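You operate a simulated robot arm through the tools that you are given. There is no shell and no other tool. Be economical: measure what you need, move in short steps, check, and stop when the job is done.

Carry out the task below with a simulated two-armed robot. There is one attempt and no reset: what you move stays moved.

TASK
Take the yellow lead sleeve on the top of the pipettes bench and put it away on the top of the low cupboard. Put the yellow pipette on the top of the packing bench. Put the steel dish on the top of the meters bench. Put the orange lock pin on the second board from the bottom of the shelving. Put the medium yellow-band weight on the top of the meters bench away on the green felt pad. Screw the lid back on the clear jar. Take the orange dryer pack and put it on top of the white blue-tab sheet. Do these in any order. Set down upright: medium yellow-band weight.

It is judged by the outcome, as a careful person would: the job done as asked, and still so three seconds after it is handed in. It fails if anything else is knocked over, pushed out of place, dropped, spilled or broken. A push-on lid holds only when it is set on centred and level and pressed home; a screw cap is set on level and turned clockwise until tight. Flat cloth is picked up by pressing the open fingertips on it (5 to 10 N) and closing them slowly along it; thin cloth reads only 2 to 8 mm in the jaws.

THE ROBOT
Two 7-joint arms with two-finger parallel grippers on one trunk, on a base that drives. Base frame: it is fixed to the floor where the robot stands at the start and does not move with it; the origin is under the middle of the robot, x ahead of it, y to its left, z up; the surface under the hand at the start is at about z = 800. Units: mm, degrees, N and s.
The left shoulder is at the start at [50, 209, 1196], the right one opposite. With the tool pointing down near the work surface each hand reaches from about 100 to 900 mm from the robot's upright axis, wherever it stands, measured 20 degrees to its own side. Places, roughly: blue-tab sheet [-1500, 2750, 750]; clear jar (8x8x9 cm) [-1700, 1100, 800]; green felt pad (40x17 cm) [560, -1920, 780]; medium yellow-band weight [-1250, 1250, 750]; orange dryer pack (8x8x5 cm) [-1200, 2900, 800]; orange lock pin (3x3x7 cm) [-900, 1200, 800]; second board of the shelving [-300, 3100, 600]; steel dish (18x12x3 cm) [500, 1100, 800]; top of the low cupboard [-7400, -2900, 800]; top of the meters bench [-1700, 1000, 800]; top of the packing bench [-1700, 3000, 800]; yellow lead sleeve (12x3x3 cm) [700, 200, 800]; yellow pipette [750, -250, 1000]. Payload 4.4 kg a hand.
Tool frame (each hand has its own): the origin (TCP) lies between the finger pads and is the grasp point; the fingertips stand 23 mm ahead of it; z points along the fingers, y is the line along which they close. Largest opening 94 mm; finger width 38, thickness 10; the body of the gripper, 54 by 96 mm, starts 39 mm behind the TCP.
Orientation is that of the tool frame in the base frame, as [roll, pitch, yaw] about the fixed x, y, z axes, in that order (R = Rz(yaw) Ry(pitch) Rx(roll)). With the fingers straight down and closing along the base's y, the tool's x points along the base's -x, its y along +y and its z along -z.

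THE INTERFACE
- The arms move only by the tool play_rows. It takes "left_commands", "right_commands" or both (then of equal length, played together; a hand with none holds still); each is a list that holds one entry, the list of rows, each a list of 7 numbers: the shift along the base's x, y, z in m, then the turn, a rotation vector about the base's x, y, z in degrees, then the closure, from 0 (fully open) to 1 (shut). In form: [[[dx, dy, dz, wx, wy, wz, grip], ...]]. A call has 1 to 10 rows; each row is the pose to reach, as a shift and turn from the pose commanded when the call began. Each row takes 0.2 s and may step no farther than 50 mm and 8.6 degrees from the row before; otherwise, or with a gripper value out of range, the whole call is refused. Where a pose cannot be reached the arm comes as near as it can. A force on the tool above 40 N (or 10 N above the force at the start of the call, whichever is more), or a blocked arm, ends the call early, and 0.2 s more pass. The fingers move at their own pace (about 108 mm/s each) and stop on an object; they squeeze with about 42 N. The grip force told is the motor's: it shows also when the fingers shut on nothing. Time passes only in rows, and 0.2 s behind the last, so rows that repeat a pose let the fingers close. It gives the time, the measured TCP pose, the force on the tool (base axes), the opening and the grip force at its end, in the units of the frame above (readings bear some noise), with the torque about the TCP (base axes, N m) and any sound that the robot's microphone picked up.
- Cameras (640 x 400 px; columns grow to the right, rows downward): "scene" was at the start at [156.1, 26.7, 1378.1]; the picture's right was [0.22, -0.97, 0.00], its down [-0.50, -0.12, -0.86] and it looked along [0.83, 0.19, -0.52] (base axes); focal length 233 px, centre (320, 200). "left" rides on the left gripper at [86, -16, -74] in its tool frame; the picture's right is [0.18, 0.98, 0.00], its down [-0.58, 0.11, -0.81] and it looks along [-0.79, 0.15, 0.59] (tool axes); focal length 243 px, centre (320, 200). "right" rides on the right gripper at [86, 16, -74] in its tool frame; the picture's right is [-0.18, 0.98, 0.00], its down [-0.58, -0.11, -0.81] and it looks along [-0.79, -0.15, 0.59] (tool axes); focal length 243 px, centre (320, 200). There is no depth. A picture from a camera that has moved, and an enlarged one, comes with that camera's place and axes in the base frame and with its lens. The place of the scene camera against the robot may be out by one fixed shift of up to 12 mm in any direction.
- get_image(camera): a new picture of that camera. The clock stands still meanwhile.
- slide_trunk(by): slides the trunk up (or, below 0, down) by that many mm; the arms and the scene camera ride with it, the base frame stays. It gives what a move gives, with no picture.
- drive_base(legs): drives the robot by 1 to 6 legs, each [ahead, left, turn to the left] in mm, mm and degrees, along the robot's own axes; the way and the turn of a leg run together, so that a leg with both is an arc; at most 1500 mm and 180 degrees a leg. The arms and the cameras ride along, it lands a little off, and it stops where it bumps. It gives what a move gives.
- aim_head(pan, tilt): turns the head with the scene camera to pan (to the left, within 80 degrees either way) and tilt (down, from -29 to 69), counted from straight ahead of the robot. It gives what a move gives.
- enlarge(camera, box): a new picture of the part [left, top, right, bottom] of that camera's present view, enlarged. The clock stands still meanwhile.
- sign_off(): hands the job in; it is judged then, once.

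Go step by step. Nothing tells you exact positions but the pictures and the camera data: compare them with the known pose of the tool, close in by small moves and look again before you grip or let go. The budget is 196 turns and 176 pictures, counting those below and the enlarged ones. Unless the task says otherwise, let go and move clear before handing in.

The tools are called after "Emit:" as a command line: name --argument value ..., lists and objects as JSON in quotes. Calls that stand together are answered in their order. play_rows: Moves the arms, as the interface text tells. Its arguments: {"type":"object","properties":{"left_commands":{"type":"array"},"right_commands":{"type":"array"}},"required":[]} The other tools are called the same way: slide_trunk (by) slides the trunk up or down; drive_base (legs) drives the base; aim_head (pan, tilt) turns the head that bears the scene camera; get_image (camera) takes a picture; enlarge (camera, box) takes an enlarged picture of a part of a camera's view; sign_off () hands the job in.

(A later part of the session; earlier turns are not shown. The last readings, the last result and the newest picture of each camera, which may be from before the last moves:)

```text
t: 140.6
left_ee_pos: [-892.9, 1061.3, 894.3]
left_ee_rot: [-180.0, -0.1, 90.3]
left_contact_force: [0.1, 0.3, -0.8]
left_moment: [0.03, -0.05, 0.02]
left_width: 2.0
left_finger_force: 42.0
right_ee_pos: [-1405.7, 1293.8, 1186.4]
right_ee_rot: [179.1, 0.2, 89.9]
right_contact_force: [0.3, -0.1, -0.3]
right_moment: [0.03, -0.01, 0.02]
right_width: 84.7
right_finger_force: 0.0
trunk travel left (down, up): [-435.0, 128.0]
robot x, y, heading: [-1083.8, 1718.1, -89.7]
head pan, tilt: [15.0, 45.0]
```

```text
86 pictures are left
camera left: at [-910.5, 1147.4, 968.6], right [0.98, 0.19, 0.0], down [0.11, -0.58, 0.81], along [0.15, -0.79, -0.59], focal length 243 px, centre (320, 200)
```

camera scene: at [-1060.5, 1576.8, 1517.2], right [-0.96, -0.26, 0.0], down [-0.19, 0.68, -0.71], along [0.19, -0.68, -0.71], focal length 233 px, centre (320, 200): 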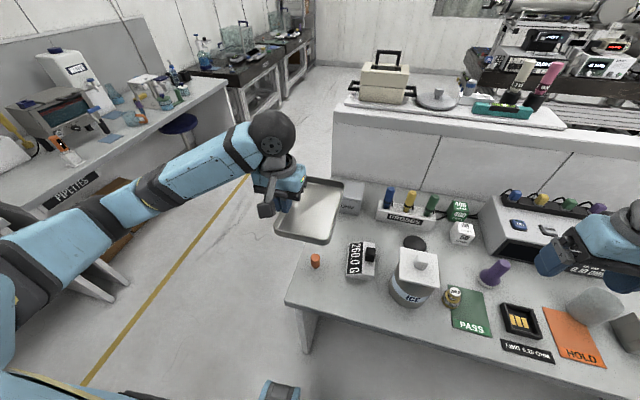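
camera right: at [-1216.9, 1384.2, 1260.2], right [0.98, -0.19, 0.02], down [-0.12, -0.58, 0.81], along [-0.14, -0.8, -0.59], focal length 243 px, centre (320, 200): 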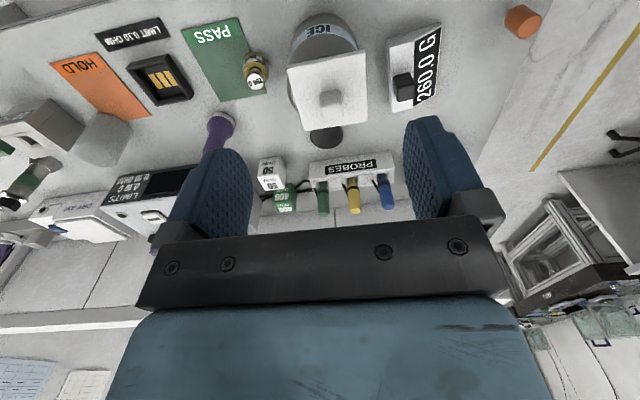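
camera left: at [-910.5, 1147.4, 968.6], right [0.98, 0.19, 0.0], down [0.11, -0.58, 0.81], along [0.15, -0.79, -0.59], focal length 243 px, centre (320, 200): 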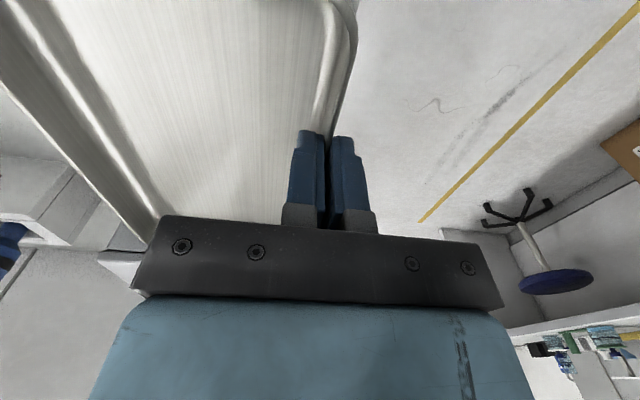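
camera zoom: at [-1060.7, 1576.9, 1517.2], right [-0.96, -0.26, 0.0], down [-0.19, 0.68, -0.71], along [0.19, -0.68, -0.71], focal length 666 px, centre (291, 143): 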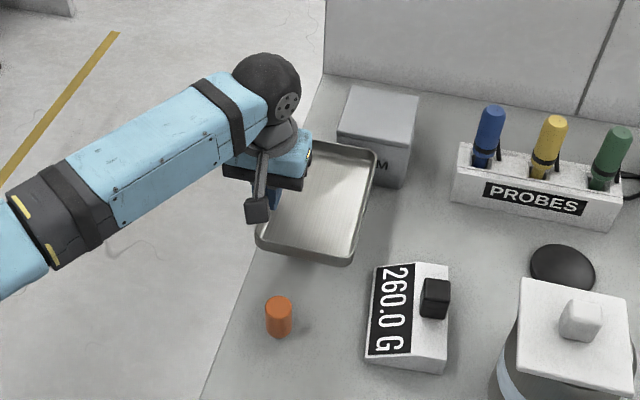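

Clearances look fine. Lowering the dish onto the bench.

Emit:
play_rows --left_commands '[[[0.001, 0, -0.02, 0, 0, 0, 1], [0.001, 0, -0.04, 0, 0, 0, 1], [0.001, 0, -0.052, 0, 0, 0, 1], [0.001, 0, -0.058, 0, 0, 0, 1], [0.001, 0, -0.061, 0, 0, 0, 1], [0.001, 0, -0.063, 0, 0, 0, 1], [0.001, 0, -0.065, 0, 0, 0, 1]]]'

Emit:
enlarge --camera "scene" --box '[230, 150, 430, 290]'

```text
t: 142.2
left_ee_pos: [-891.2, 1059.2, 832.5]
left_ee_rot: [-179.9, 0.0, 90.4]
left_contact_force: [-0.1, 0.3, 2.5]
left_moment: [-0.32, 0.0, -0.02]
left_width: 2.0
left_finger_force: 41.6
right_ee_pos: [-1405.1, 1294.6, 1186.4]
right_ee_rot: [179.1, 0.2, 89.9]
right_contact_force: [-0.3, -0.2, 0.4]
right_moment: [0.03, 0.0, -0.04]
right_width: 84.8
right_finger_force: 0.0
trunk travel left (down, up): [-435.0, 128.0]
robot x, y, heading: [-1083.2, 1714.7, -89.7]
head pan, tilt: [15.0, 45.0]
```

```text
2.86 times, centred on (330, 220) of scene
camera zoom: at [-1060.8, 1577.3, 1517.3], right [-0.96, -0.26, 0.0], down [-0.19, 0.68, -0.71], along [0.19, -0.68, -0.71], focal length 666 px, centre (291, 143)
```

zoom: 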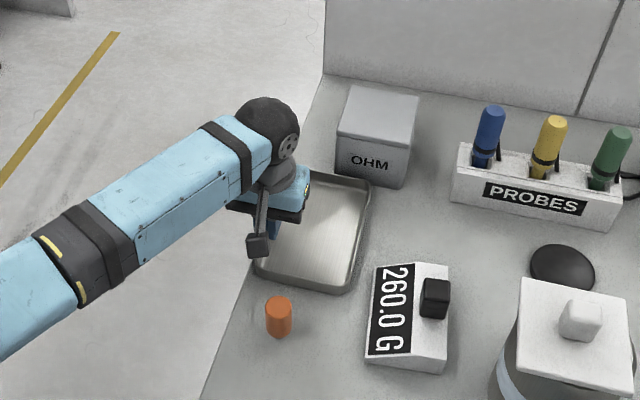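

Touching. Release and rise.

Emit:
play_rows --left_commands '[[[0, 0, -0.0015, 0, 0, 0, 1], [0, 0, -0.0015, 0, 0, 0, 0.85], [0, 0, -0.0015, 0, 0, 0, 0.7], [0, 0, -0.0015, 0, 0, 0, 0.7], [0, 0, 0.03, 0, 0, 0, 0.7], [0, 0, 0.07, 0, 0, 0, 0.6], [0, 0.02, 0.11, 0, 0, 0, 0.3], [0, 0.06, 0.13, 0, 0, 0, 0.1], [0, 0.1, 0.14, 0, 0, 0, 0.1]]]'

Emit:
get_image --camera "left"

Emit:
enlarge --camera "scene" --box '[230, 150, 430, 290]'

```text
t: 144.2
left_ee_pos: [-892.1, 1161.8, 973.0]
left_ee_rot: [180.0, 0.1, 90.4]
left_contact_force: [-0.5, 0.1, -0.5]
left_moment: [-0.01, -0.01, 0.0]
left_width: 84.6
left_finger_force: 0.1
right_ee_pos: [-1404.7, 1295.3, 1186.4]
right_ee_rot: [179.1, 0.2, 89.9]
right_contact_force: [-0.6, 0.3, -1.0]
right_moment: [-0.02, 0.0, 0.03]
right_width: 84.7
right_finger_force: 0.1
trunk travel left (down, up): [-435.0, 128.0]
robot x, y, heading: [-1081.4, 1716.3, -89.8]
head pan, tilt: [15.0, 45.0]
```

```text
84 pictures are left
camera left: at [-908.3, 1249.0, 1047.4], right [0.98, 0.19, 0.0], down [0.11, -0.58, 0.81], along [0.15, -0.79, -0.59], focal length 243 px, centre (320, 200)
```

left: 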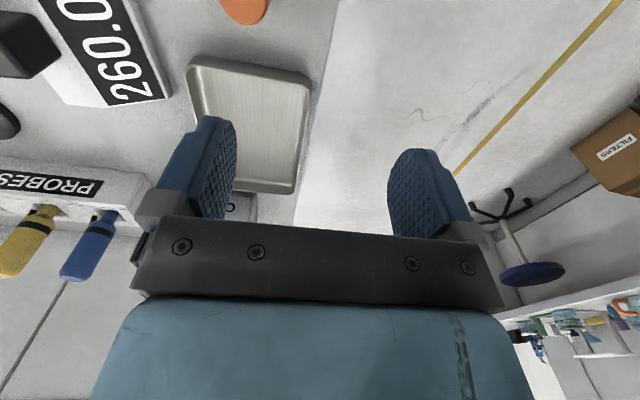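

```text
2.86 times, centred on (330, 220) of scene
camera zoom: at [-1060.5, 1578.1, 1517.4], right [-0.96, -0.26, 0.0], down [-0.19, 0.68, -0.71], along [0.19, -0.68, -0.71], focal length 666 px, centre (291, 143)
```

zoom: 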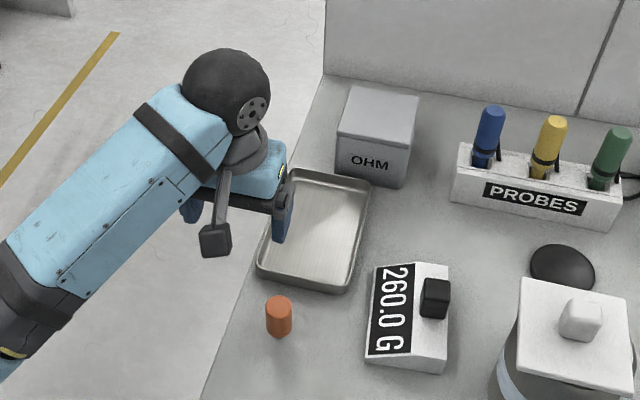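

Dish placed. Next the lock pin with the left hand: move above it.

Emit:
play_rows --left_commands '[[[-0.027, 0.021, 0, 0, 0, 0, 0.1], [-0.054, 0.042, 0, 0, 0, 0, 0.2], [-0.054, 0.042, -0.03, 0, 0, 0, 0.25], [-0.054, 0.042, -0.03, 0, 0, 0, 0.25]]]'

Emit:
get_image --camera "left"

```text
t: 145.2
left_ee_pos: [-945.9, 1203.0, 941.9]
left_ee_rot: [-179.9, -0.1, 90.3]
left_contact_force: [0.3, 0.6, 0.6]
left_moment: [0.0, -0.03, -0.01]
left_width: 70.2
left_finger_force: 0.1
right_ee_pos: [-1405.9, 1295.1, 1185.6]
right_ee_rot: [179.2, 0.2, 89.9]
right_contact_force: [0.1, 0.3, -1.3]
right_moment: [0.03, 0.01, 0.0]
right_width: 84.6
right_finger_force: 0.0
trunk travel left (down, up): [-435.0, 128.0]
robot x, y, heading: [-1081.5, 1718.7, -89.6]
head pan, tilt: [15.0, 45.0]
```

```text
82 pictures are left
camera left: at [-963.0, 1288.8, 1016.7], right [0.98, 0.19, 0.0], down [0.11, -0.58, 0.81], along [0.15, -0.79, -0.59], focal length 243 px, centre (320, 200)
```

left: 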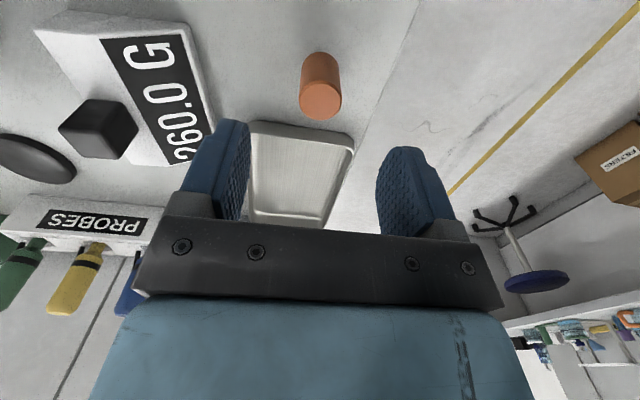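

Pin is centred. Descend and close.

Emit:
play_rows --left_commands '[[[0, -0.004, -0.03, 0, 0, 0, 0.25], [0, -0.004, -0.06, 0, 0, 0, 0.25], [0, -0.004, -0.08, 0, 0, 0, 0.25], [0, -0.004, -0.092, 0, 0, 0, 0.25], [0, -0.004, -0.092, 0, 0, 0, 0.25], [0, -0.004, -0.092, 0, 0, 0, 0.45], [0, -0.004, -0.092, 0, 0, 0, 0.6], [0, -0.004, -0.092, 0, 0, 0, 0.8], [0, -0.004, -0.092, 0, 0, 0, 1], [0, -0.004, -0.092, 0, 0, 0, 1]]]'

Emit:
get_image --camera "left"

```text
t: 147.4
left_ee_pos: [-943.4, 1198.1, 848.9]
left_ee_rot: [180.0, -0.1, 90.3]
left_contact_force: [-1.1, 0.4, 0.3]
left_moment: [0.0, 0.04, 0.0]
left_width: 28.5
left_finger_force: 41.8
right_ee_pos: [-1404.3, 1294.9, 1186.7]
right_ee_rot: [179.0, 0.4, 89.9]
right_contact_force: [-0.9, 0.7, -0.4]
right_moment: [0.01, 0.03, 0.02]
right_width: 84.6
right_finger_force: 0.0
trunk travel left (down, up): [-435.0, 128.0]
robot x, y, heading: [-1084.5, 1716.6, -89.7]
head pan, tilt: [15.0, 45.0]
```

```text
81 pictures are left
camera left: at [-961.2, 1285.2, 923.3], right [0.98, 0.19, 0.0], down [0.11, -0.58, 0.81], along [0.15, -0.79, -0.59], focal length 243 px, centre (320, 200)
```

left: 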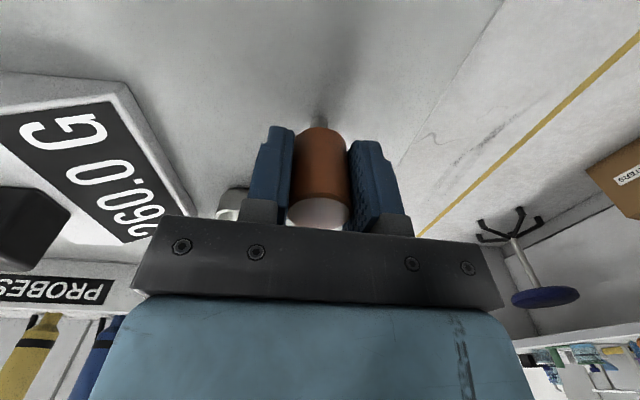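

Gripped (28.5 mm). Lifting.

Emit:
play_rows --left_commands '[[[0, 0, 0.03, 0, 0, 0, 1], [0, 0, 0.07, 0, 0, 0, 1], [0, 0, 0.11, 0, 0, 0, 1], [0, 0, 0.15, 0, 0, 0, 1], [0, 0.02, 0.19, 0, 0, 0, 1], [0, 0.05, 0.22, 0, 0, 0, 1], [0, 0.08, 0.25, 0, 0, 0, 1]]]'

```text
t: 149.0
left_ee_pos: [-944.5, 1277.6, 1099.5]
left_ee_rot: [179.9, -0.1, 90.4]
left_contact_force: [0.6, -0.3, -1.1]
left_moment: [0.01, -0.01, 0.03]
left_width: 28.5
left_finger_force: 42.2
right_ee_pos: [-1404.7, 1294.9, 1186.1]
right_ee_rot: [179.0, 0.3, 90.0]
right_contact_force: [1.0, -0.4, 0.4]
right_moment: [-0.03, 0.05, 0.01]
right_width: 84.6
right_finger_force: 0.1
trunk travel left (down, up): [-435.0, 128.0]
robot x, y, heading: [-1084.1, 1712.6, -89.8]
head pan, tilt: [15.0, 45.0]
```

Emit:
drive_base --legs '[[-330, 0, 0], [0, 0, 180], [0, -480, 0]]'

Emit:
aim_head --pan 0 --tilt 35

Emit:
get_image --camera "scene"

```text
t: 162.7
left_ee_pos: [-722.9, 2469.3, 1098.8]
left_ee_rot: [-179.9, -0.1, -92.5]
left_contact_force: [0.0, 0.2, -1.2]
left_moment: [-0.03, 0.01, -0.03]
left_width: 28.8
left_finger_force: 42.0
right_ee_pos: [-265.0, 2428.7, 1186.7]
right_ee_rot: [179.1, 0.3, -93.0]
right_contact_force: [0.2, -0.2, -0.4]
right_moment: [-0.04, 0.02, 0.0]
right_width: 84.5
right_finger_force: 0.0
trunk travel left (down, up): [-435.0, 128.0]
robot x, y, heading: [-605.8, 2022.7, 87.8]
head pan, tilt: [15.0, 45.0]
```

```text
t: 163.5
left_ee_pos: [-722.0, 2468.2, 1101.0]
left_ee_rot: [-180.0, -0.1, -92.4]
left_contact_force: [-0.5, 0.7, -0.8]
left_moment: [0.01, 0.01, -0.01]
left_width: 28.7
left_finger_force: 42.1
right_ee_pos: [-264.9, 2428.9, 1186.4]
right_ee_rot: [179.1, 0.3, -92.9]
right_contact_force: [0.3, -0.5, 0.3]
right_moment: [0.02, -0.01, 0.03]
right_width: 84.6
right_finger_force: 0.0
trunk travel left (down, up): [-435.0, 128.0]
robot x, y, heading: [-604.9, 2027.7, 87.5]
head pan, tilt: [0.0, 35.0]
```

```text
80 pictures are left
camera scene: at [-599.0, 2185.6, 1532.0], right [1.0, -0.04, 0.0], down [-0.02, -0.57, -0.82], along [0.04, 0.82, -0.57], focal length 233 px, centre (320, 200)
```

scene: 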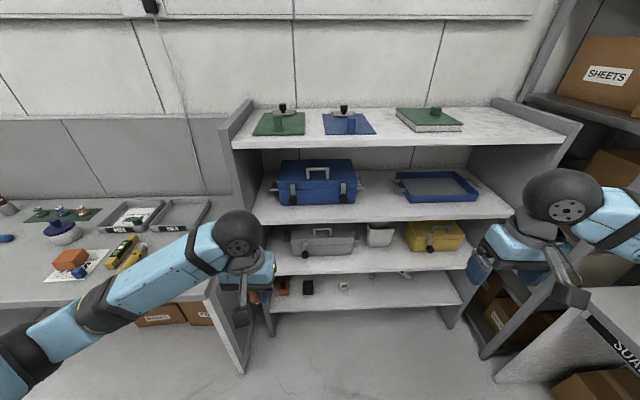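

Four boards are visible; the second from the bottom is the one with the grey toolbox, white bin and yellow box. Zooming in to find a free spot and its height.

Emit:
enlarge --camera "scene" --box '[260, 140, 500, 320]'

Emit:
get_image --camera "right"

Emit:
get_image --camera "left"

```text
2.22 times, centred on (380, 230) of scene
camera zoom: at [-599.0, 2185.6, 1532.0], right [1.0, -0.04, 0.0], down [-0.02, -0.57, -0.82], along [0.04, 0.82, -0.57], focal length 518 px, centre (187, 133)
```

zoom: 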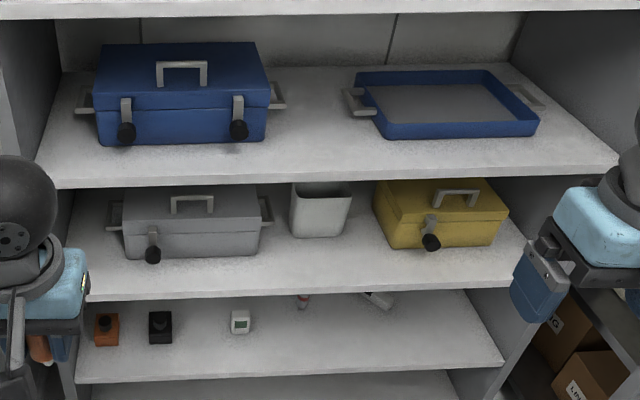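

```text
78 pictures are left
camera right: at [-283.9, 2342.2, 1259.6], right [-0.97, 0.23, 0.02], down [0.15, 0.57, 0.81], along [0.18, 0.79, -0.59], focal length 243 px, centre (320, 200)
```

right: 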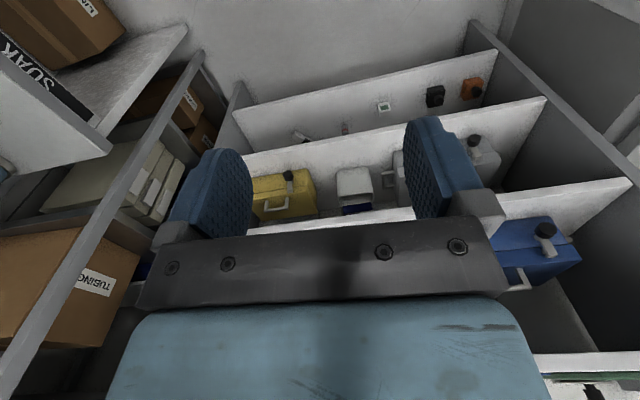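

```text
77 pictures are left
camera left: at [-711.2, 2382.1, 1173.6], right [-0.99, -0.14, 0.0], down [-0.08, 0.59, 0.81], along [-0.11, 0.8, -0.59], focal length 243 px, centre (320, 200)
```

left: 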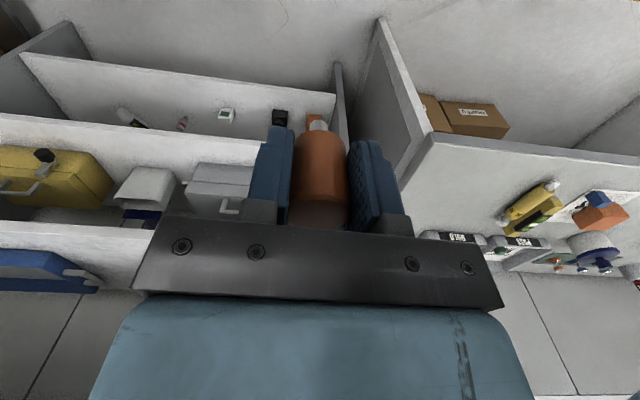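

The second board is the toolbox board (~z 600–620), with free space along its front strip. I'll lower the trunk in the open aisle to work at that height.

Emit:
slide_trunk --by -330

Emit:
get_image --camera "scene"

```text
t: 166.7
left_ee_pos: [-723.0, 2469.0, 769.5]
left_ee_rot: [180.0, -0.1, -92.5]
left_contact_force: [-0.1, -0.1, -0.9]
left_moment: [0.04, 0.0, 0.02]
left_width: 28.6
left_finger_force: 42.2
right_ee_pos: [-265.0, 2428.2, 855.7]
right_ee_rot: [179.1, 0.3, -93.0]
right_contact_force: [0.8, -0.2, 0.7]
right_moment: [0.0, -0.03, 0.0]
right_width: 84.6
right_finger_force: 0.2
trunk travel left (down, up): [-105.0, 458.0]
robot x, y, heading: [-608.3, 2023.6, 87.4]
head pan, tilt: [0.0, 35.0]
```

```text
76 pictures are left
camera scene: at [-599.0, 2185.5, 1202.1], right [1.0, -0.04, 0.0], down [-0.03, -0.57, -0.82], along [0.04, 0.82, -0.57], focal length 233 px, centre (320, 200)
```

scene: 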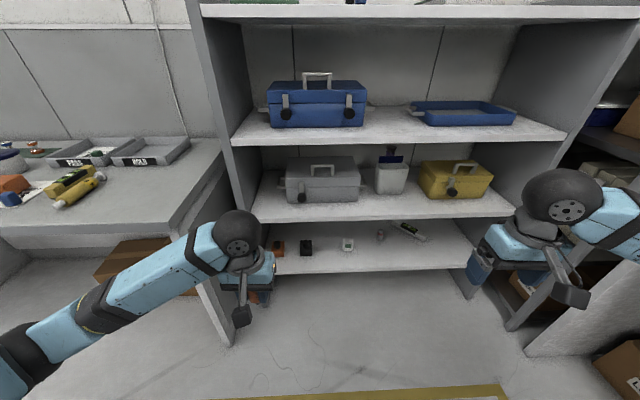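

Two views put board 2's top at z≈628, its front edge at y≈2885, with a free ~240 mm wide gap in front of the white bin near x≈-300. I'll tuck the right hand in and tilt the left hand toward level.

Emit:
play_rows --left_commands '[[[0, 0.012, 0.0, 8, 0, 0, 1], [0, 0.024, 0.0, 16, 0, 0, 1], [0, 0.036, 0.0, 24, 0, 0, 1], [0, 0.048, 0.0, 32, 0, 0, 1], [0, 0.06, 0.0, 40, 0, 0, 1], [0, 0.072, 0.0, 48, 0, 0, 1], [0, 0.084, 0.0, 56, 0, 0, 1], [0, 0.096, 0.0, 64, 0, 0, 1], [0, 0.108, 0.0, 72, 0, 0, 1], [0, 0.12, 0.0, 78, 0, 0, 1]]]' --right_commands '[[[-0.015, -0.015, 0.02, 0, 0, 0, 0.1], [-0.03, -0.03, 0.04, 0, 0, 0, 0.1], [-0.045, -0.045, 0.06, 0, 0, 0, 0.1], [-0.06, -0.06, 0.08, 0, 0, 0, 0.1], [-0.075, -0.075, 0.1, 0, 0, 0, 0.1], [-0.09, -0.09, 0.12, 0, 0, 0, 0.1], [-0.105, -0.105, 0.14, 0, 0, 0, 0.1], [-0.12, -0.12, 0.16, 0, 0, 0, 0.1], [-0.135, -0.135, 0.18, 0, 0, 0, 0.1], [-0.15, -0.15, 0.2, 0, 0, 0, 0.1]]]'

```text
t: 168.9
left_ee_pos: [-724.6, 2588.3, 770.7]
left_ee_rot: [168.4, 77.8, -102.0]
left_contact_force: [-1.0, 0.5, 0.5]
left_moment: [-0.02, -0.01, 0.0]
left_width: 28.6
left_finger_force: 41.9
right_ee_pos: [-415.2, 2280.5, 1056.3]
right_ee_rot: [179.3, 0.3, -93.0]
right_contact_force: [0.5, -0.2, -0.3]
right_moment: [-0.01, 0.0, 0.01]
right_width: 84.6
right_finger_force: 0.1
trunk travel left (down, up): [-105.0, 458.0]
robot x, y, heading: [-608.1, 2021.3, 87.5]
head pan, tilt: [0.0, 35.0]
```

The tilt is reachable. Lower the trunk the rest, and shift right toward the gap.

Emit:
slide_trunk --by -95

Emit:
drive_base --legs '[[0, -230, 2.4]]'

Emit:
play_rows --left_commands '[[[0.04, 0, 0, 0, 0, 0, 1], [0.08, 0, 0, 0, 0, 0, 1], [0.12, 0, 0, 0, 0, 0, 1], [0.16, 0, 0, 0, 0, 0, 1], [0.19, 0, 0, 0, 0, 0, 1], [0.19, 0, 0, 0, 0, 0, 1]]]'

Emit:
get_image --camera "scene"

Emit:
get_image --camera "left"

```text
t: 170.2
left_ee_pos: [-722.2, 2587.8, 676.0]
left_ee_rot: [168.4, 77.7, -101.9]
left_contact_force: [-0.5, 0.6, -0.3]
left_moment: [0.01, -0.03, 0.01]
left_width: 28.7
left_finger_force: 42.4
right_ee_pos: [-414.8, 2280.7, 961.2]
right_ee_rot: [179.1, 0.2, -93.0]
right_contact_force: [-0.3, 0.0, 0.5]
right_moment: [-0.03, 0.0, 0.0]
right_width: 84.7
right_finger_force: 0.1
trunk travel left (down, up): [-10.0, 553.0]
robot x, y, heading: [-607.6, 2022.7, 87.5]
head pan, tilt: [0.0, 35.0]
```

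```text
t: 172.9
left_ee_pos: [-509.1, 2577.7, 674.8]
left_ee_rot: [168.5, 77.7, -99.7]
left_contact_force: [1.6, -0.6, -0.9]
left_moment: [-0.02, -0.01, -0.02]
left_width: 28.4
left_finger_force: 42.4
right_ee_pos: [-190.6, 2282.3, 961.4]
right_ee_rot: [179.1, 0.2, -90.7]
right_contact_force: [0.1, 0.2, -1.1]
right_moment: [-0.01, 0.03, 0.0]
right_width: 84.6
right_finger_force: 0.1
trunk travel left (down, up): [-10.0, 553.0]
robot x, y, heading: [-371.2, 2018.3, 89.8]
head pan, tilt: [0.0, 35.0]
```

```text
t: 173.8
left_ee_pos: [-484.6, 2608.0, 648.7]
left_ee_rot: [119.2, 73.2, -142.6]
left_contact_force: [0.8, 0.2, 0.0]
left_moment: [-0.02, 0.01, -0.03]
left_width: 28.7
left_finger_force: 42.2
right_ee_pos: [-187.2, 2282.3, 956.5]
right_ee_rot: [179.1, 0.2, -90.8]
right_contact_force: [1.0, -0.2, -0.4]
right_moment: [0.03, 0.04, 0.01]
right_width: 84.6
right_finger_force: 0.0
trunk travel left (down, up): [-10.0, 553.0]
robot x, y, heading: [-371.7, 2015.3, 89.7]
head pan, tilt: [0.0, 35.0]
stopped in row 4 (left hand): the arm was blocked; the commanded pose is now the measured one
```

```text
75 pictures are left
camera scene: at [-368.7, 2179.8, 1103.3], right [1.0, -0.01, 0.0], down [0.0, -0.57, -0.82], along [0.0, 0.82, -0.57], focal length 233 px, centre (320, 200)
```

scene: 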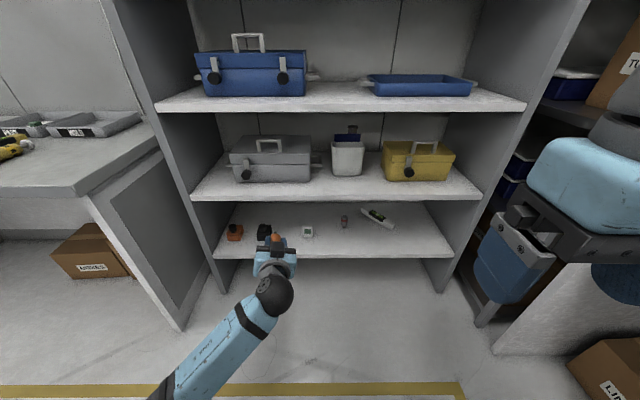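

```text
74 pictures are left
camera left: at [-478.5, 2521.7, 572.0], right [-0.99, -0.15, 0.07], down [0.16, -0.7, 0.7], along [-0.06, 0.7, 0.71], focal length 243 px, centre (320, 200)
```

left: 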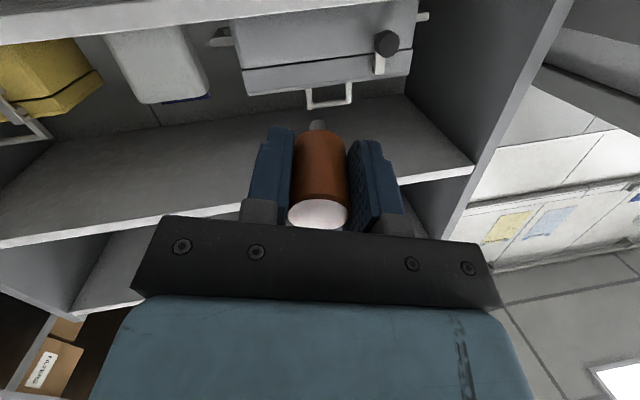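

The left arm blocks when reaching across; hand now at [-485, 2608, 649], slightly rolled. I'll instead shift the base right, and re-level the hand.

Emit:
drive_base --legs '[[0, -150, 0]]'

Emit:
play_rows --left_commands '[[[-0.01, 0, 0.01, 0, -5, -3, 1], [-0.015, 0, 0.02, 0, -10, -6, 1], [-0.02, 0, 0.03, 0, -14.6, -9, 1], [-0.02, 0, 0.03, 0, -14.6, -9, 1]]]'

Emit:
get_image --camera "left"

Emit:
get_image --camera "scene"

```text
t: 175.7
left_ee_pos: [-339.9, 2606.8, 648.3]
left_ee_rot: [120.7, 73.2, -141.1]
left_contact_force: [-0.2, -0.1, -0.5]
left_moment: [0.03, -0.04, -0.02]
left_width: 28.3
left_finger_force: 42.2
right_ee_pos: [-44.7, 2283.9, 960.4]
right_ee_rot: [179.2, 0.1, -90.6]
right_contact_force: [0.7, 0.1, 0.2]
right_moment: [0.02, -0.01, 0.02]
right_width: 84.7
right_finger_force: 0.0
trunk travel left (down, up): [-10.0, 553.0]
robot x, y, heading: [-221.2, 2019.3, 90.2]
head pan, tilt: [0.0, 35.0]
```

```text
t: 176.7
left_ee_pos: [-366.1, 2613.0, 685.4]
left_ee_rot: [175.8, 81.6, -96.0]
left_contact_force: [-0.6, 0.7, -1.2]
left_moment: [0.01, -0.02, 0.02]
left_width: 28.4
left_finger_force: 41.9
right_ee_pos: [-45.1, 2286.3, 960.8]
right_ee_rot: [179.4, -0.2, -90.8]
right_contact_force: [1.2, 0.3, 0.4]
right_moment: [0.0, 0.0, 0.02]
right_width: 84.7
right_finger_force: 0.0
trunk travel left (down, up): [-10.0, 553.0]
robot x, y, heading: [-222.7, 2016.7, 89.8]
head pan, tilt: [0.0, 35.0]
```

```text
73 pictures are left
camera left: at [-354.4, 2526.9, 609.4], right [-0.99, 0.0, -0.17], down [-0.12, -0.71, 0.69], along [-0.12, 0.71, 0.7], focal length 243 px, centre (320, 200)
```

left: 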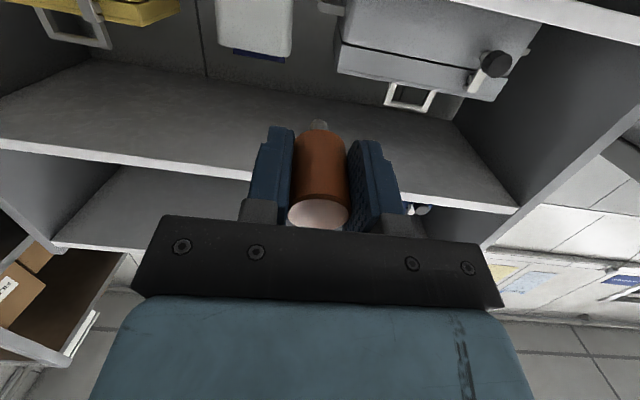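

```text
72 pictures are left
camera scene: at [-226.2, 2184.5, 1106.3], right [1.0, 0.0, 0.01], down [0.0, -0.58, -0.82], along [0.01, 0.82, -0.58], focal length 233 px, centre (320, 200)
```

scene: 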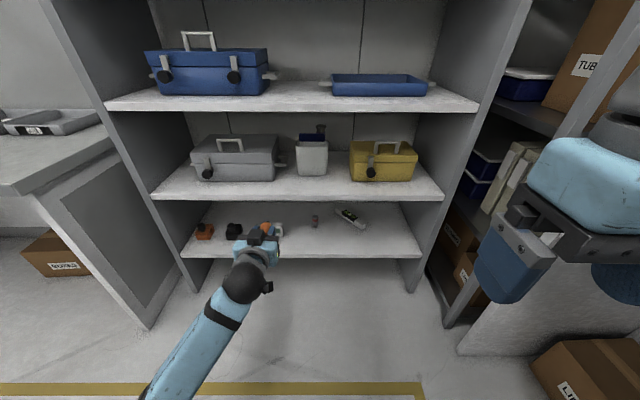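

The hand is level now. I'll drive forward 200 mm and right 75 mm so the pin is just in front of the board gap.

Emit:
drive_base --legs '[[200, -75, 0]]'

Emit:
enlarge --camera "scene" --box '[160, 120, 480, 320]'

Emit:
get_image --camera "left"

```text
t: 178.4
left_ee_pos: [-291.0, 2811.3, 683.8]
left_ee_rot: [174.6, 81.6, -97.1]
left_contact_force: [0.5, 1.1, -0.3]
left_moment: [0.01, 0.01, 0.0]
left_width: 28.3
left_finger_force: 42.2
right_ee_pos: [32.0, 2485.5, 961.1]
right_ee_rot: [179.5, 0.1, -90.7]
right_contact_force: [-0.5, 0.1, -0.4]
right_moment: [-0.02, 0.0, -0.03]
right_width: 84.4
right_finger_force: 0.1
trunk travel left (down, up): [-10.0, 553.0]
robot x, y, heading: [-150.0, 2215.2, 89.7]
head pan, tilt: [0.0, 35.0]
```

```text
2.00 times, centred on (320, 220) of scene
camera zoom: at [-148.9, 2382.1, 1106.4], right [1.0, 0.0, 0.0], down [0.0, -0.58, -0.82], along [0.01, 0.82, -0.58], focal length 466 px, centre (320, 160)
```

zoom: 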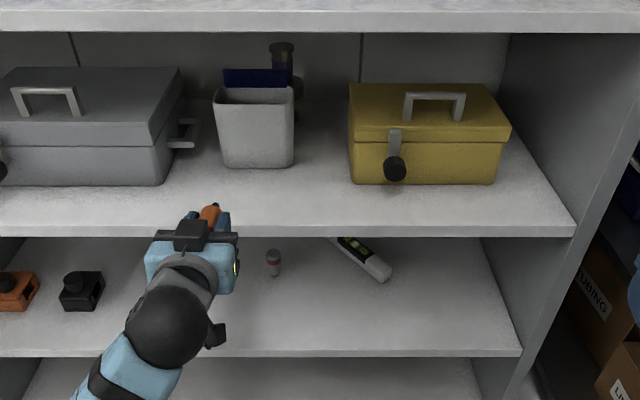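

```text
70 pictures are left
camera left: at [-278.4, 2724.9, 609.2], right [-0.99, 0.0, -0.17], down [-0.12, -0.71, 0.69], along [-0.12, 0.71, 0.7], focal length 243 px, centre (320, 200)
```

left: 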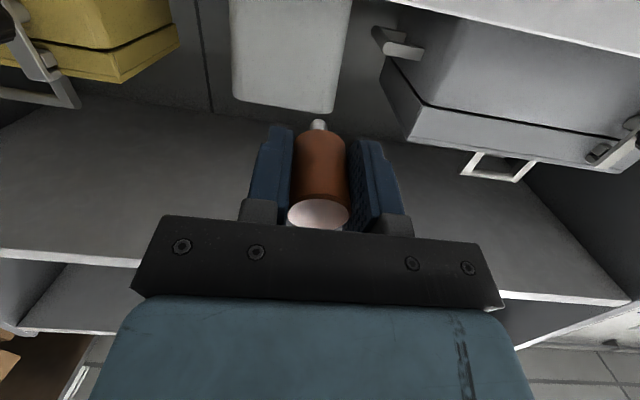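

Board 2's front edge is at y≈2888 and the spot in front of the white bin is clear. I'll tilt to ~70°, advance to y≈2945 at safe height.

Emit:
play_rows --left_commands '[[[0, 0.02, 0.005, -3, 0, 0, 1], [0, 0.045, 0.005, -6, 0, 0, 1], [0, 0.07, 0.003, -9, 0, 0, 1], [0, 0.09, 0, -11, 0, 0, 1], [0, 0.11, -0.003, -11, 0, 0, 1], [0, 0.132, -0.006, -11, 0, 0, 1], [0, 0.132, -0.006, -11, 0, 0, 1]]]'

Emit:
enlarge --camera "scene" --box '[200, 170, 360, 290]'

```text
t: 180.2
left_ee_pos: [-323.8, 2948.8, 677.9]
left_ee_rot: [166.1, 70.7, -103.2]
left_contact_force: [0.7, 0.6, -0.6]
left_moment: [0.02, 0.0, 0.01]
left_width: 28.6
left_finger_force: 42.1
right_ee_pos: [35.5, 2479.8, 959.6]
right_ee_rot: [179.1, 0.2, -90.7]
right_contact_force: [0.0, 0.1, 0.0]
right_moment: [-0.03, -0.01, 0.0]
right_width: 84.5
right_finger_force: 0.0
trunk travel left (down, up): [-10.0, 553.0]
robot x, y, heading: [-148.0, 2214.0, 89.9]
head pan, tilt: [0.0, 35.0]
stopped in row 7 (left hand): the arm was blocked; the commanded pose is now the measured one
```

```text
3.33 times, centred on (280, 230) of scene
camera zoom: at [-144.5, 2377.9, 1105.7], right [1.0, 0.0, 0.0], down [0.0, -0.57, -0.82], along [0.0, 0.82, -0.57], focal length 777 px, centre (453, 100)
```

zoom: 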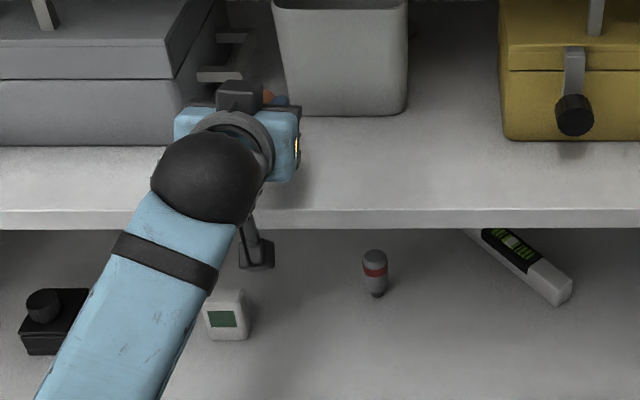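

It reached [-324, 2949, 678] and stopped. I'll lower in small steps to feel for the board.

Emit:
play_rows --left_commands '[[[0, -0.005, -0.006, 0, 0, 0, 1], [0, -0.005, -0.012, 0, 0, 0, 1], [0, -0.005, -0.018, 0, 0, 0, 1], [0, -0.005, -0.018, 0, 0, 0, 1]]]'

Emit:
get_image --camera "left"

```text
t: 181.4
left_ee_pos: [-339.5, 2954.4, 682.3]
left_ee_rot: [160.2, 72.4, -108.3]
left_contact_force: [0.0, -0.2, 0.0]
left_moment: [0.01, 0.03, 0.01]
left_width: 28.7
left_finger_force: 41.8
right_ee_pos: [34.8, 2479.9, 960.2]
right_ee_rot: [179.1, 0.4, -90.7]
right_contact_force: [1.0, -0.6, 0.1]
right_moment: [0.0, -0.03, 0.0]
right_width: 84.4
right_finger_force: 0.0
trunk travel left (down, up): [-10.0, 553.0]
robot x, y, heading: [-148.3, 2214.5, 89.7]
head pan, tilt: [0.0, 35.0]
stopped in row 4 (left hand): the arm was blocked; the commanded pose is now the measured one
```

```text
68 pictures are left
camera left: at [-328.7, 2858.1, 619.4], right [-1.0, -0.06, -0.07], down [-0.02, -0.61, 0.8], along [-0.1, 0.79, 0.6], focal length 243 px, centre (320, 200)
```

left: 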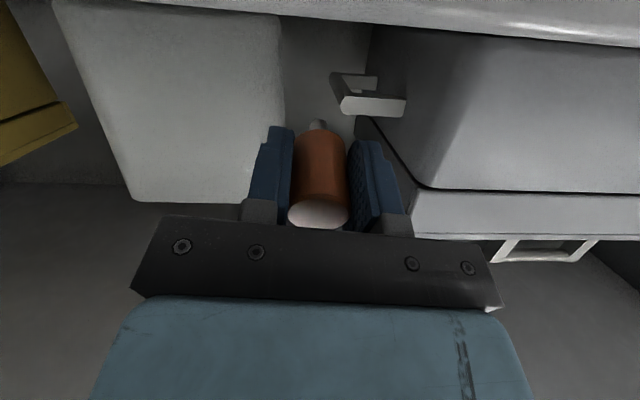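

The arm seems limited by its own body when reaching this low and inward. I'll tuck the right hand in, then shift the base right 110 mm so the left arm works further out.

Emit:
play_rows --right_commands '[[[-0.03, 0, 0.02, 0, 0, 0, 0.1], [-0.06, 0, 0.04, 0, 0, 0, 0.1], [-0.09, 0, 0.06, 0, 0, 0, 0.1]]]'

Emit:
drive_base --legs '[[0, -110, 0]]'

Emit:
play_rows --left_commands '[[[-0.02, 0, -0.006, 0, 0, 0, 1], [-0.04, 0, -0.012, 0, 0, 0, 1], [-0.05, 0, -0.018, 0, 0, 0, 1], [-0.05, 0, -0.018, 0, 0, 0, 1]]]'

Emit:
enlarge --camera "scene" --box '[100, 120, 420, 320]'

```text
t: 182.2
left_ee_pos: [-339.4, 2955.6, 680.2]
left_ee_rot: [161.2, 72.3, -107.5]
left_contact_force: [0.2, -0.2, -0.8]
left_moment: [0.03, 0.01, -0.01]
left_width: 28.4
left_finger_force: 41.8
right_ee_pos: [-54.7, 2482.6, 1020.2]
right_ee_rot: [179.2, 0.2, -90.7]
right_contact_force: [0.2, -0.3, 0.4]
right_moment: [-0.01, -0.01, -0.01]
right_width: 84.3
right_finger_force: 0.2
trunk travel left (down, up): [-10.0, 553.0]
robot x, y, heading: [-144.5, 2214.2, 89.8]
head pan, tilt: [0.0, 35.0]
```

```text
t: 183.7
left_ee_pos: [-254.7, 2949.1, 688.8]
left_ee_rot: [161.7, 72.9, -106.7]
left_contact_force: [-0.3, 0.2, -0.5]
left_moment: [0.0, -0.01, 0.03]
left_width: 28.5
left_finger_force: 41.6
right_ee_pos: [25.9, 2471.0, 1022.2]
right_ee_rot: [179.5, 0.8, -89.7]
right_contact_force: [5.2, 10.3, -4.3]
right_moment: [-0.49, 0.46, 0.46]
right_width: 84.6
right_finger_force: 0.0
trunk travel left (down, up): [-10.0, 553.0]
robot x, y, heading: [-56.0, 2209.4, 89.8]
head pan, tilt: [0.0, 35.0]
stopped in leg 1: the robot was blocked; the commanded pose is now the measured one
```

```text
t: 184.7
left_ee_pos: [-304.7, 2949.7, 670.7]
left_ee_rot: [161.9, 73.0, -106.6]
left_contact_force: [0.3, -0.3, -0.7]
left_moment: [0.0, -0.02, 0.0]
left_width: 28.6
left_finger_force: 41.7
right_ee_pos: [25.7, 2470.4, 1021.3]
right_ee_rot: [179.7, 0.6, -89.7]
right_contact_force: [-1.2, 0.8, -1.8]
right_moment: [0.03, -0.11, -0.13]
right_width: 84.7
right_finger_force: 0.0
trunk travel left (down, up): [-10.0, 553.0]
robot x, y, heading: [-60.4, 2216.3, 89.9]
head pan, tilt: [0.0, 35.0]
```

```text
2.00 times, centred on (260, 220) of scene
camera zoom: at [-62.8, 2370.1, 1108.3], right [1.0, -0.01, 0.01], down [0.0, -0.57, -0.82], along [0.01, 0.82, -0.57], focal length 466 px, centre (440, 160)
```

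zoom: 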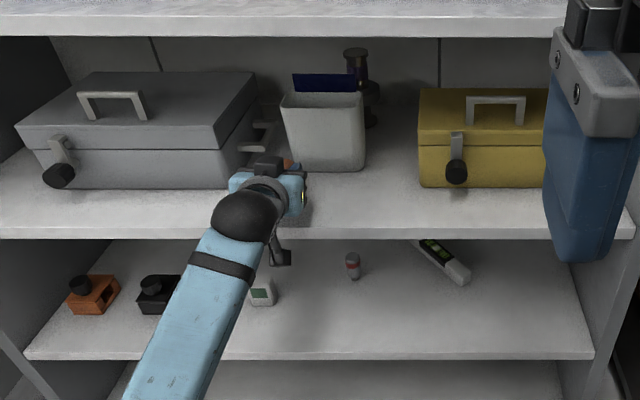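

The left arm now obeys; the base was blocked on its right side though. I'll finish lowering the pin first, in small steps.

Emit:
play_rows --left_commands '[[[0, 0, -0.006, 0, 0, 0, 1], [0, 0, -0.01, 0, 0, 0, 1], [0, 0, -0.013, 0, 0, 0, 1], [0, 0, -0.016, 0, 0, 0, 1], [0, 0, -0.019, 0, 0, 0, 1]]]'

Emit:
get_image --camera "left"

Emit:
enlarge --camera "scene" --box '[190, 180, 310, 260]'

```text
t: 185.9
left_ee_pos: [-316.6, 2954.4, 661.1]
left_ee_rot: [157.0, 73.4, -110.7]
left_contact_force: [-0.4, 0.5, -1.1]
left_moment: [0.0, -0.06, -0.01]
left_width: 28.4
left_finger_force: 42.5
right_ee_pos: [25.3, 2472.1, 1022.2]
right_ee_rot: [179.8, 0.5, -89.9]
right_contact_force: [0.2, -0.2, 1.0]
right_moment: [0.01, 0.02, 0.02]
right_width: 84.6
right_finger_force: 0.1
trunk travel left (down, up): [-10.0, 553.0]
robot x, y, heading: [-59.0, 2215.0, 90.1]
head pan, tilt: [0.0, 35.0]
```

```text
66 pictures are left
camera left: at [-306.3, 2860.0, 595.3], right [-1.0, -0.07, -0.07], down [-0.01, -0.62, 0.78], along [-0.1, 0.78, 0.62], focal length 243 px, centre (320, 200)
```

left: 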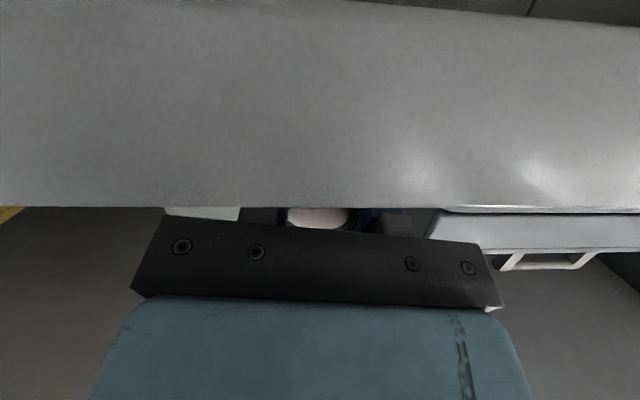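

```text
5.00 times, centred on (250, 220) of scene
camera zoom: at [-64.5, 2370.8, 1108.3], right [1.0, 0.0, 0.01], down [0.01, -0.57, -0.82], along [0.01, 0.82, -0.57], focal length 1166 px, centre (670, 100)
```

zoom: 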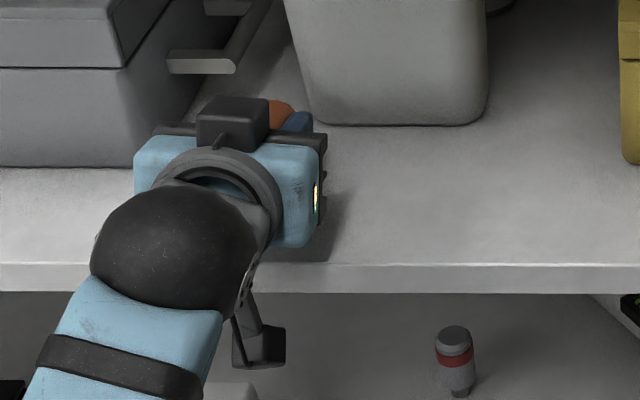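

The hand hovers ~14 mm too high (board top z≈619). Using the last 10 mm of trunk travel down.

Emit:
slide_trunk --by -10

Emit:
play_rows --left_commands '[[[0, 0, -0.003, 0, 0, 0, 1], [0, 0, -0.006, 0, 0, 0, 1]]]'

```text
t: 186.4
left_ee_pos: [-318.0, 2953.2, 664.1]
left_ee_rot: [154.0, 73.4, -113.4]
left_contact_force: [0.6, 0.7, -0.4]
left_moment: [0.02, 0.0, -0.01]
left_width: 28.4
left_finger_force: 41.7
right_ee_pos: [30.4, 2468.0, 1018.0]
right_ee_rot: [179.0, 0.8, -89.6]
right_contact_force: [0.7, 3.7, -1.4]
right_moment: [-0.31, 0.08, 0.07]
right_width: 84.6
right_finger_force: 0.1
trunk travel left (down, up): [0.0, 563.0]
robot x, y, heading: [-61.1, 2213.6, 90.2]
head pan, tilt: [0.0, 35.0]
```

```text
t: 187.2
left_ee_pos: [-327.8, 2959.6, 653.4]
left_ee_rot: [150.6, 73.6, -116.4]
left_contact_force: [0.8, -0.8, -0.5]
left_moment: [-0.02, 0.03, -0.01]
left_width: 28.7
left_finger_force: 42.2
right_ee_pos: [28.3, 2469.8, 1009.4]
right_ee_rot: [179.3, 0.7, -89.8]
right_contact_force: [3.1, 7.2, -4.0]
right_moment: [-0.36, 0.3, 0.33]
right_width: 84.8
right_finger_force: 0.2
trunk travel left (down, up): [0.0, 563.0]
robot x, y, heading: [-62.0, 2214.8, 90.2]
head pan, tilt: [0.0, 35.0]
stopped in row 2 (left hand): the arm was blocked; the commanded pose is now the measured one
```

Emit:
aim_head --pan 20 --tilt 60

Emit:
get_image --camera "scene"

Emit:
aim_head --pan -60 --tilt 40

Emit:
get_image --camera "scene"

```text
t: 188.1
left_ee_pos: [-326.2, 2958.8, 653.6]
left_ee_rot: [151.3, 73.7, -115.8]
left_contact_force: [-0.3, -0.1, -1.0]
left_moment: [-0.01, 0.01, -0.03]
left_width: 28.7
left_finger_force: 42.3
right_ee_pos: [26.0, 2473.3, 1007.5]
right_ee_rot: [179.7, 0.6, -90.2]
right_contact_force: [-29.1, 63.5, -101.2]
right_moment: [4.46, -3.3, -3.33]
right_width: 84.5
right_finger_force: 0.0
trunk travel left (down, up): [0.0, 563.0]
robot x, y, heading: [-58.7, 2211.3, 90.0]
head pan, tilt: [20.0, 60.0]
```

```text
64 pictures are left
camera scene: at [-64.7, 2367.8, 1092.1], right [1.0, 0.03, 0.0], down [0.02, -0.61, -0.79], along [-0.02, 0.79, -0.61], focal length 233 px, centre (320, 200)
```

scene: 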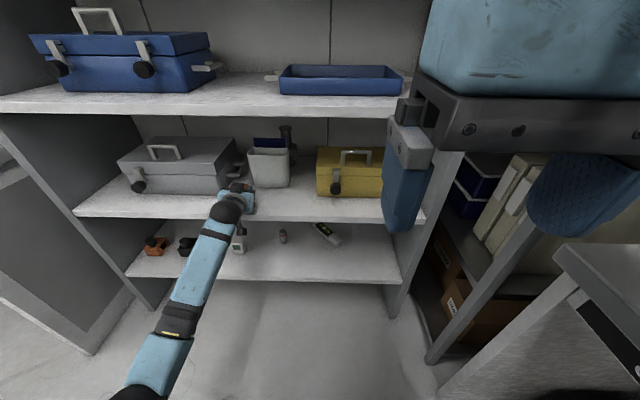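

```text
t: 189.7
left_ee_pos: [-325.9, 2958.8, 654.8]
left_ee_rot: [151.0, 73.6, -116.0]
left_contact_force: [0.6, -0.5, -0.2]
left_moment: [0.04, 0.0, 0.0]
left_width: 28.6
left_finger_force: 42.0
right_ee_pos: [27.6, 2470.6, 1011.4]
right_ee_rot: [179.4, 0.5, -89.8]
right_contact_force: [-0.4, -0.4, -0.3]
right_moment: [0.03, 0.02, 0.0]
right_width: 84.6
right_finger_force: 0.1
trunk travel left (down, up): [0.0, 563.0]
robot x, y, heading: [-61.1, 2209.4, 89.9]
head pan, tilt: [-60.0, 40.0]
```

```text
63 pictures are left
camera scene: at [12.4, 2323.6, 1090.1], right [0.5, -0.87, -0.01], down [-0.56, -0.32, -0.77], along [0.67, 0.39, -0.64], focal length 233 px, centre (320, 200)
```

scene: 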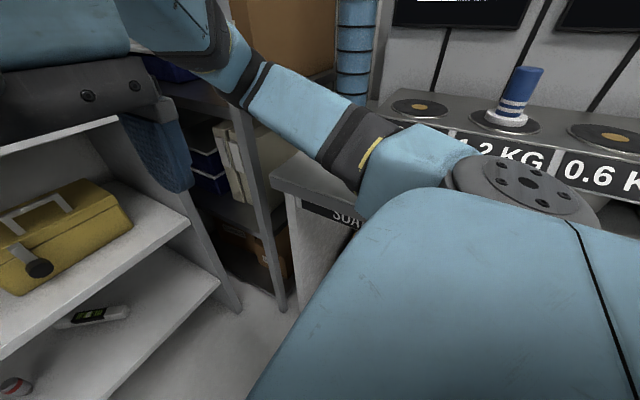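

The right elbow is close to the balance bench, so I must keep base motion minimal here. I'll draw the left hand back 20 mm and lower the pin the last few mm.

Emit:
play_rows --left_commands '[[[0, -0.008, -0.003, 0, 0, 0, 1], [0, -0.016, -0.006, 0, 0, 0, 1], [0, -0.022, -0.009, 0, 0, 0, 1], [0, -0.022, -0.011, 0, 0, 0, 1]]]'

```text
t: 190.9
left_ee_pos: [-336.6, 2951.8, 680.9]
left_ee_rot: [140.8, 75.5, -125.4]
left_contact_force: [0.3, -0.3, -0.8]
left_moment: [0.03, -0.03, 0.01]
left_width: 28.6
left_finger_force: 41.2
right_ee_pos: [26.9, 2469.6, 1010.7]
right_ee_rot: [179.4, 0.3, -89.8]
right_contact_force: [-0.3, -0.4, -0.3]
right_moment: [-0.01, 0.01, 0.01]
right_width: 84.9
right_finger_force: 0.1
trunk travel left (down, up): [0.0, 563.0]
robot x, y, heading: [-62.0, 2211.1, 89.9]
head pan, tilt: [-60.0, 40.0]
stopped in row 4 (left hand): the arm was blocked; the commanded pose is now the measured one
```

Pulling back raises the hand, so the elbow is too cramped; the robot should stand farther back. I'll back out, away from the bench on the right, and use the strip in front of the grey toolbox with a longer reach.

Emit:
drive_base --legs '[[-160, 30, 0], [0, 160, 0]]'

Emit:
get_image --camera "scene"

```text
t: 193.9
left_ee_pos: [-523.0, 2797.7, 676.1]
left_ee_rot: [141.8, 75.2, -124.7]
left_contact_force: [0.4, -0.3, -0.7]
left_moment: [-0.05, -0.01, 0.05]
left_width: 28.3
left_finger_force: 41.6
right_ee_pos: [-158.3, 2319.7, 1007.5]
right_ee_rot: [179.3, -0.2, -89.9]
right_contact_force: [0.3, 0.1, 0.4]
right_moment: [0.01, -0.01, -0.01]
right_width: 84.6
right_finger_force: 0.1
trunk travel left (down, up): [0.0, 563.0]
robot x, y, heading: [-243.7, 2054.7, 89.6]
head pan, tilt: [-60.0, 40.0]
```

```text
62 pictures are left
camera scene: at [-173.9, 2173.4, 1089.5], right [0.5, -0.87, 0.0], down [-0.56, -0.32, -0.77], along [0.67, 0.38, -0.64], focal length 233 px, centre (320, 200)
```

scene: 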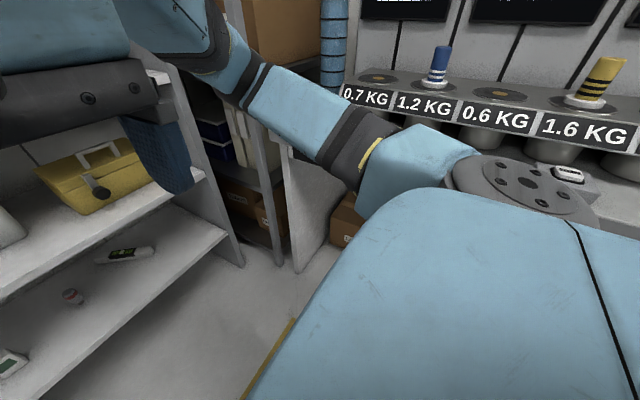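

Clear now. I'll correct the hand's roll and tilt it to ~70°.

Emit:
play_rows --left_commands '[[[0.012, 0, 0.002, -3, -3, 0, 1], [0.024, 0, 0.004, -6, -6, 0, 1], [0.036, 0, 0.006, -8.5, -9, 0, 1], [0.036, 0, 0.006, -8.5, -9, 0, 1]]]'

Emit:
aim_head --pan 15 --tilt 35

Emit:
get_image --camera "scene"

```text
t: 195.1
left_ee_pos: [-516.5, 2799.4, 681.5]
left_ee_rot: [168.9, 69.5, -97.0]
left_contact_force: [0.1, 0.8, -1.1]
left_moment: [-0.03, 0.01, 0.03]
left_width: 28.5
left_finger_force: 42.0
right_ee_pos: [-155.5, 2318.3, 1006.8]
right_ee_rot: [179.1, -0.2, -89.8]
right_contact_force: [0.2, 0.9, 0.2]
right_moment: [0.0, 0.0, 0.01]
right_width: 84.3
right_finger_force: 0.1
trunk travel left (down, up): [0.0, 563.0]
robot x, y, heading: [-248.6, 2054.7, 89.6]
head pan, tilt: [-60.0, 40.0]
stopped in row 4 (left hand): the arm was blocked; the commanded pose is now the measured one
```

```text
t: 196.6
left_ee_pos: [-518.8, 2799.4, 682.6]
left_ee_rot: [170.0, 69.6, -96.1]
left_contact_force: [0.6, -0.5, -1.4]
left_moment: [0.0, -0.01, 0.01]
left_width: 28.3
left_finger_force: 42.0
right_ee_pos: [-158.9, 2321.6, 1008.2]
right_ee_rot: [179.4, -0.4, -90.3]
right_contact_force: [-13.1, 82.4, -23.5]
right_moment: [-5.17, -1.26, -1.93]
right_width: 84.5
right_finger_force: 0.1
trunk travel left (down, up): [0.0, 563.0]
robot x, y, heading: [-248.6, 2057.8, 89.7]
head pan, tilt: [15.0, 35.0]
```

```text
61 pictures are left
camera scene: at [-252.3, 2219.2, 1097.2], right [1.0, 0.05, 0.0], down [0.03, -0.57, -0.82], along [-0.04, 0.82, -0.57], focal length 233 px, centre (320, 200)
```

scene: 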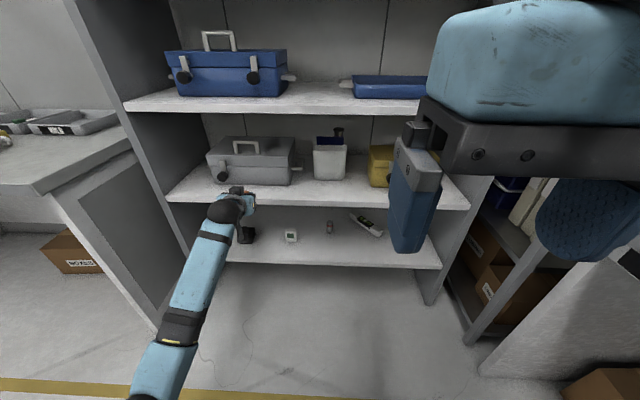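

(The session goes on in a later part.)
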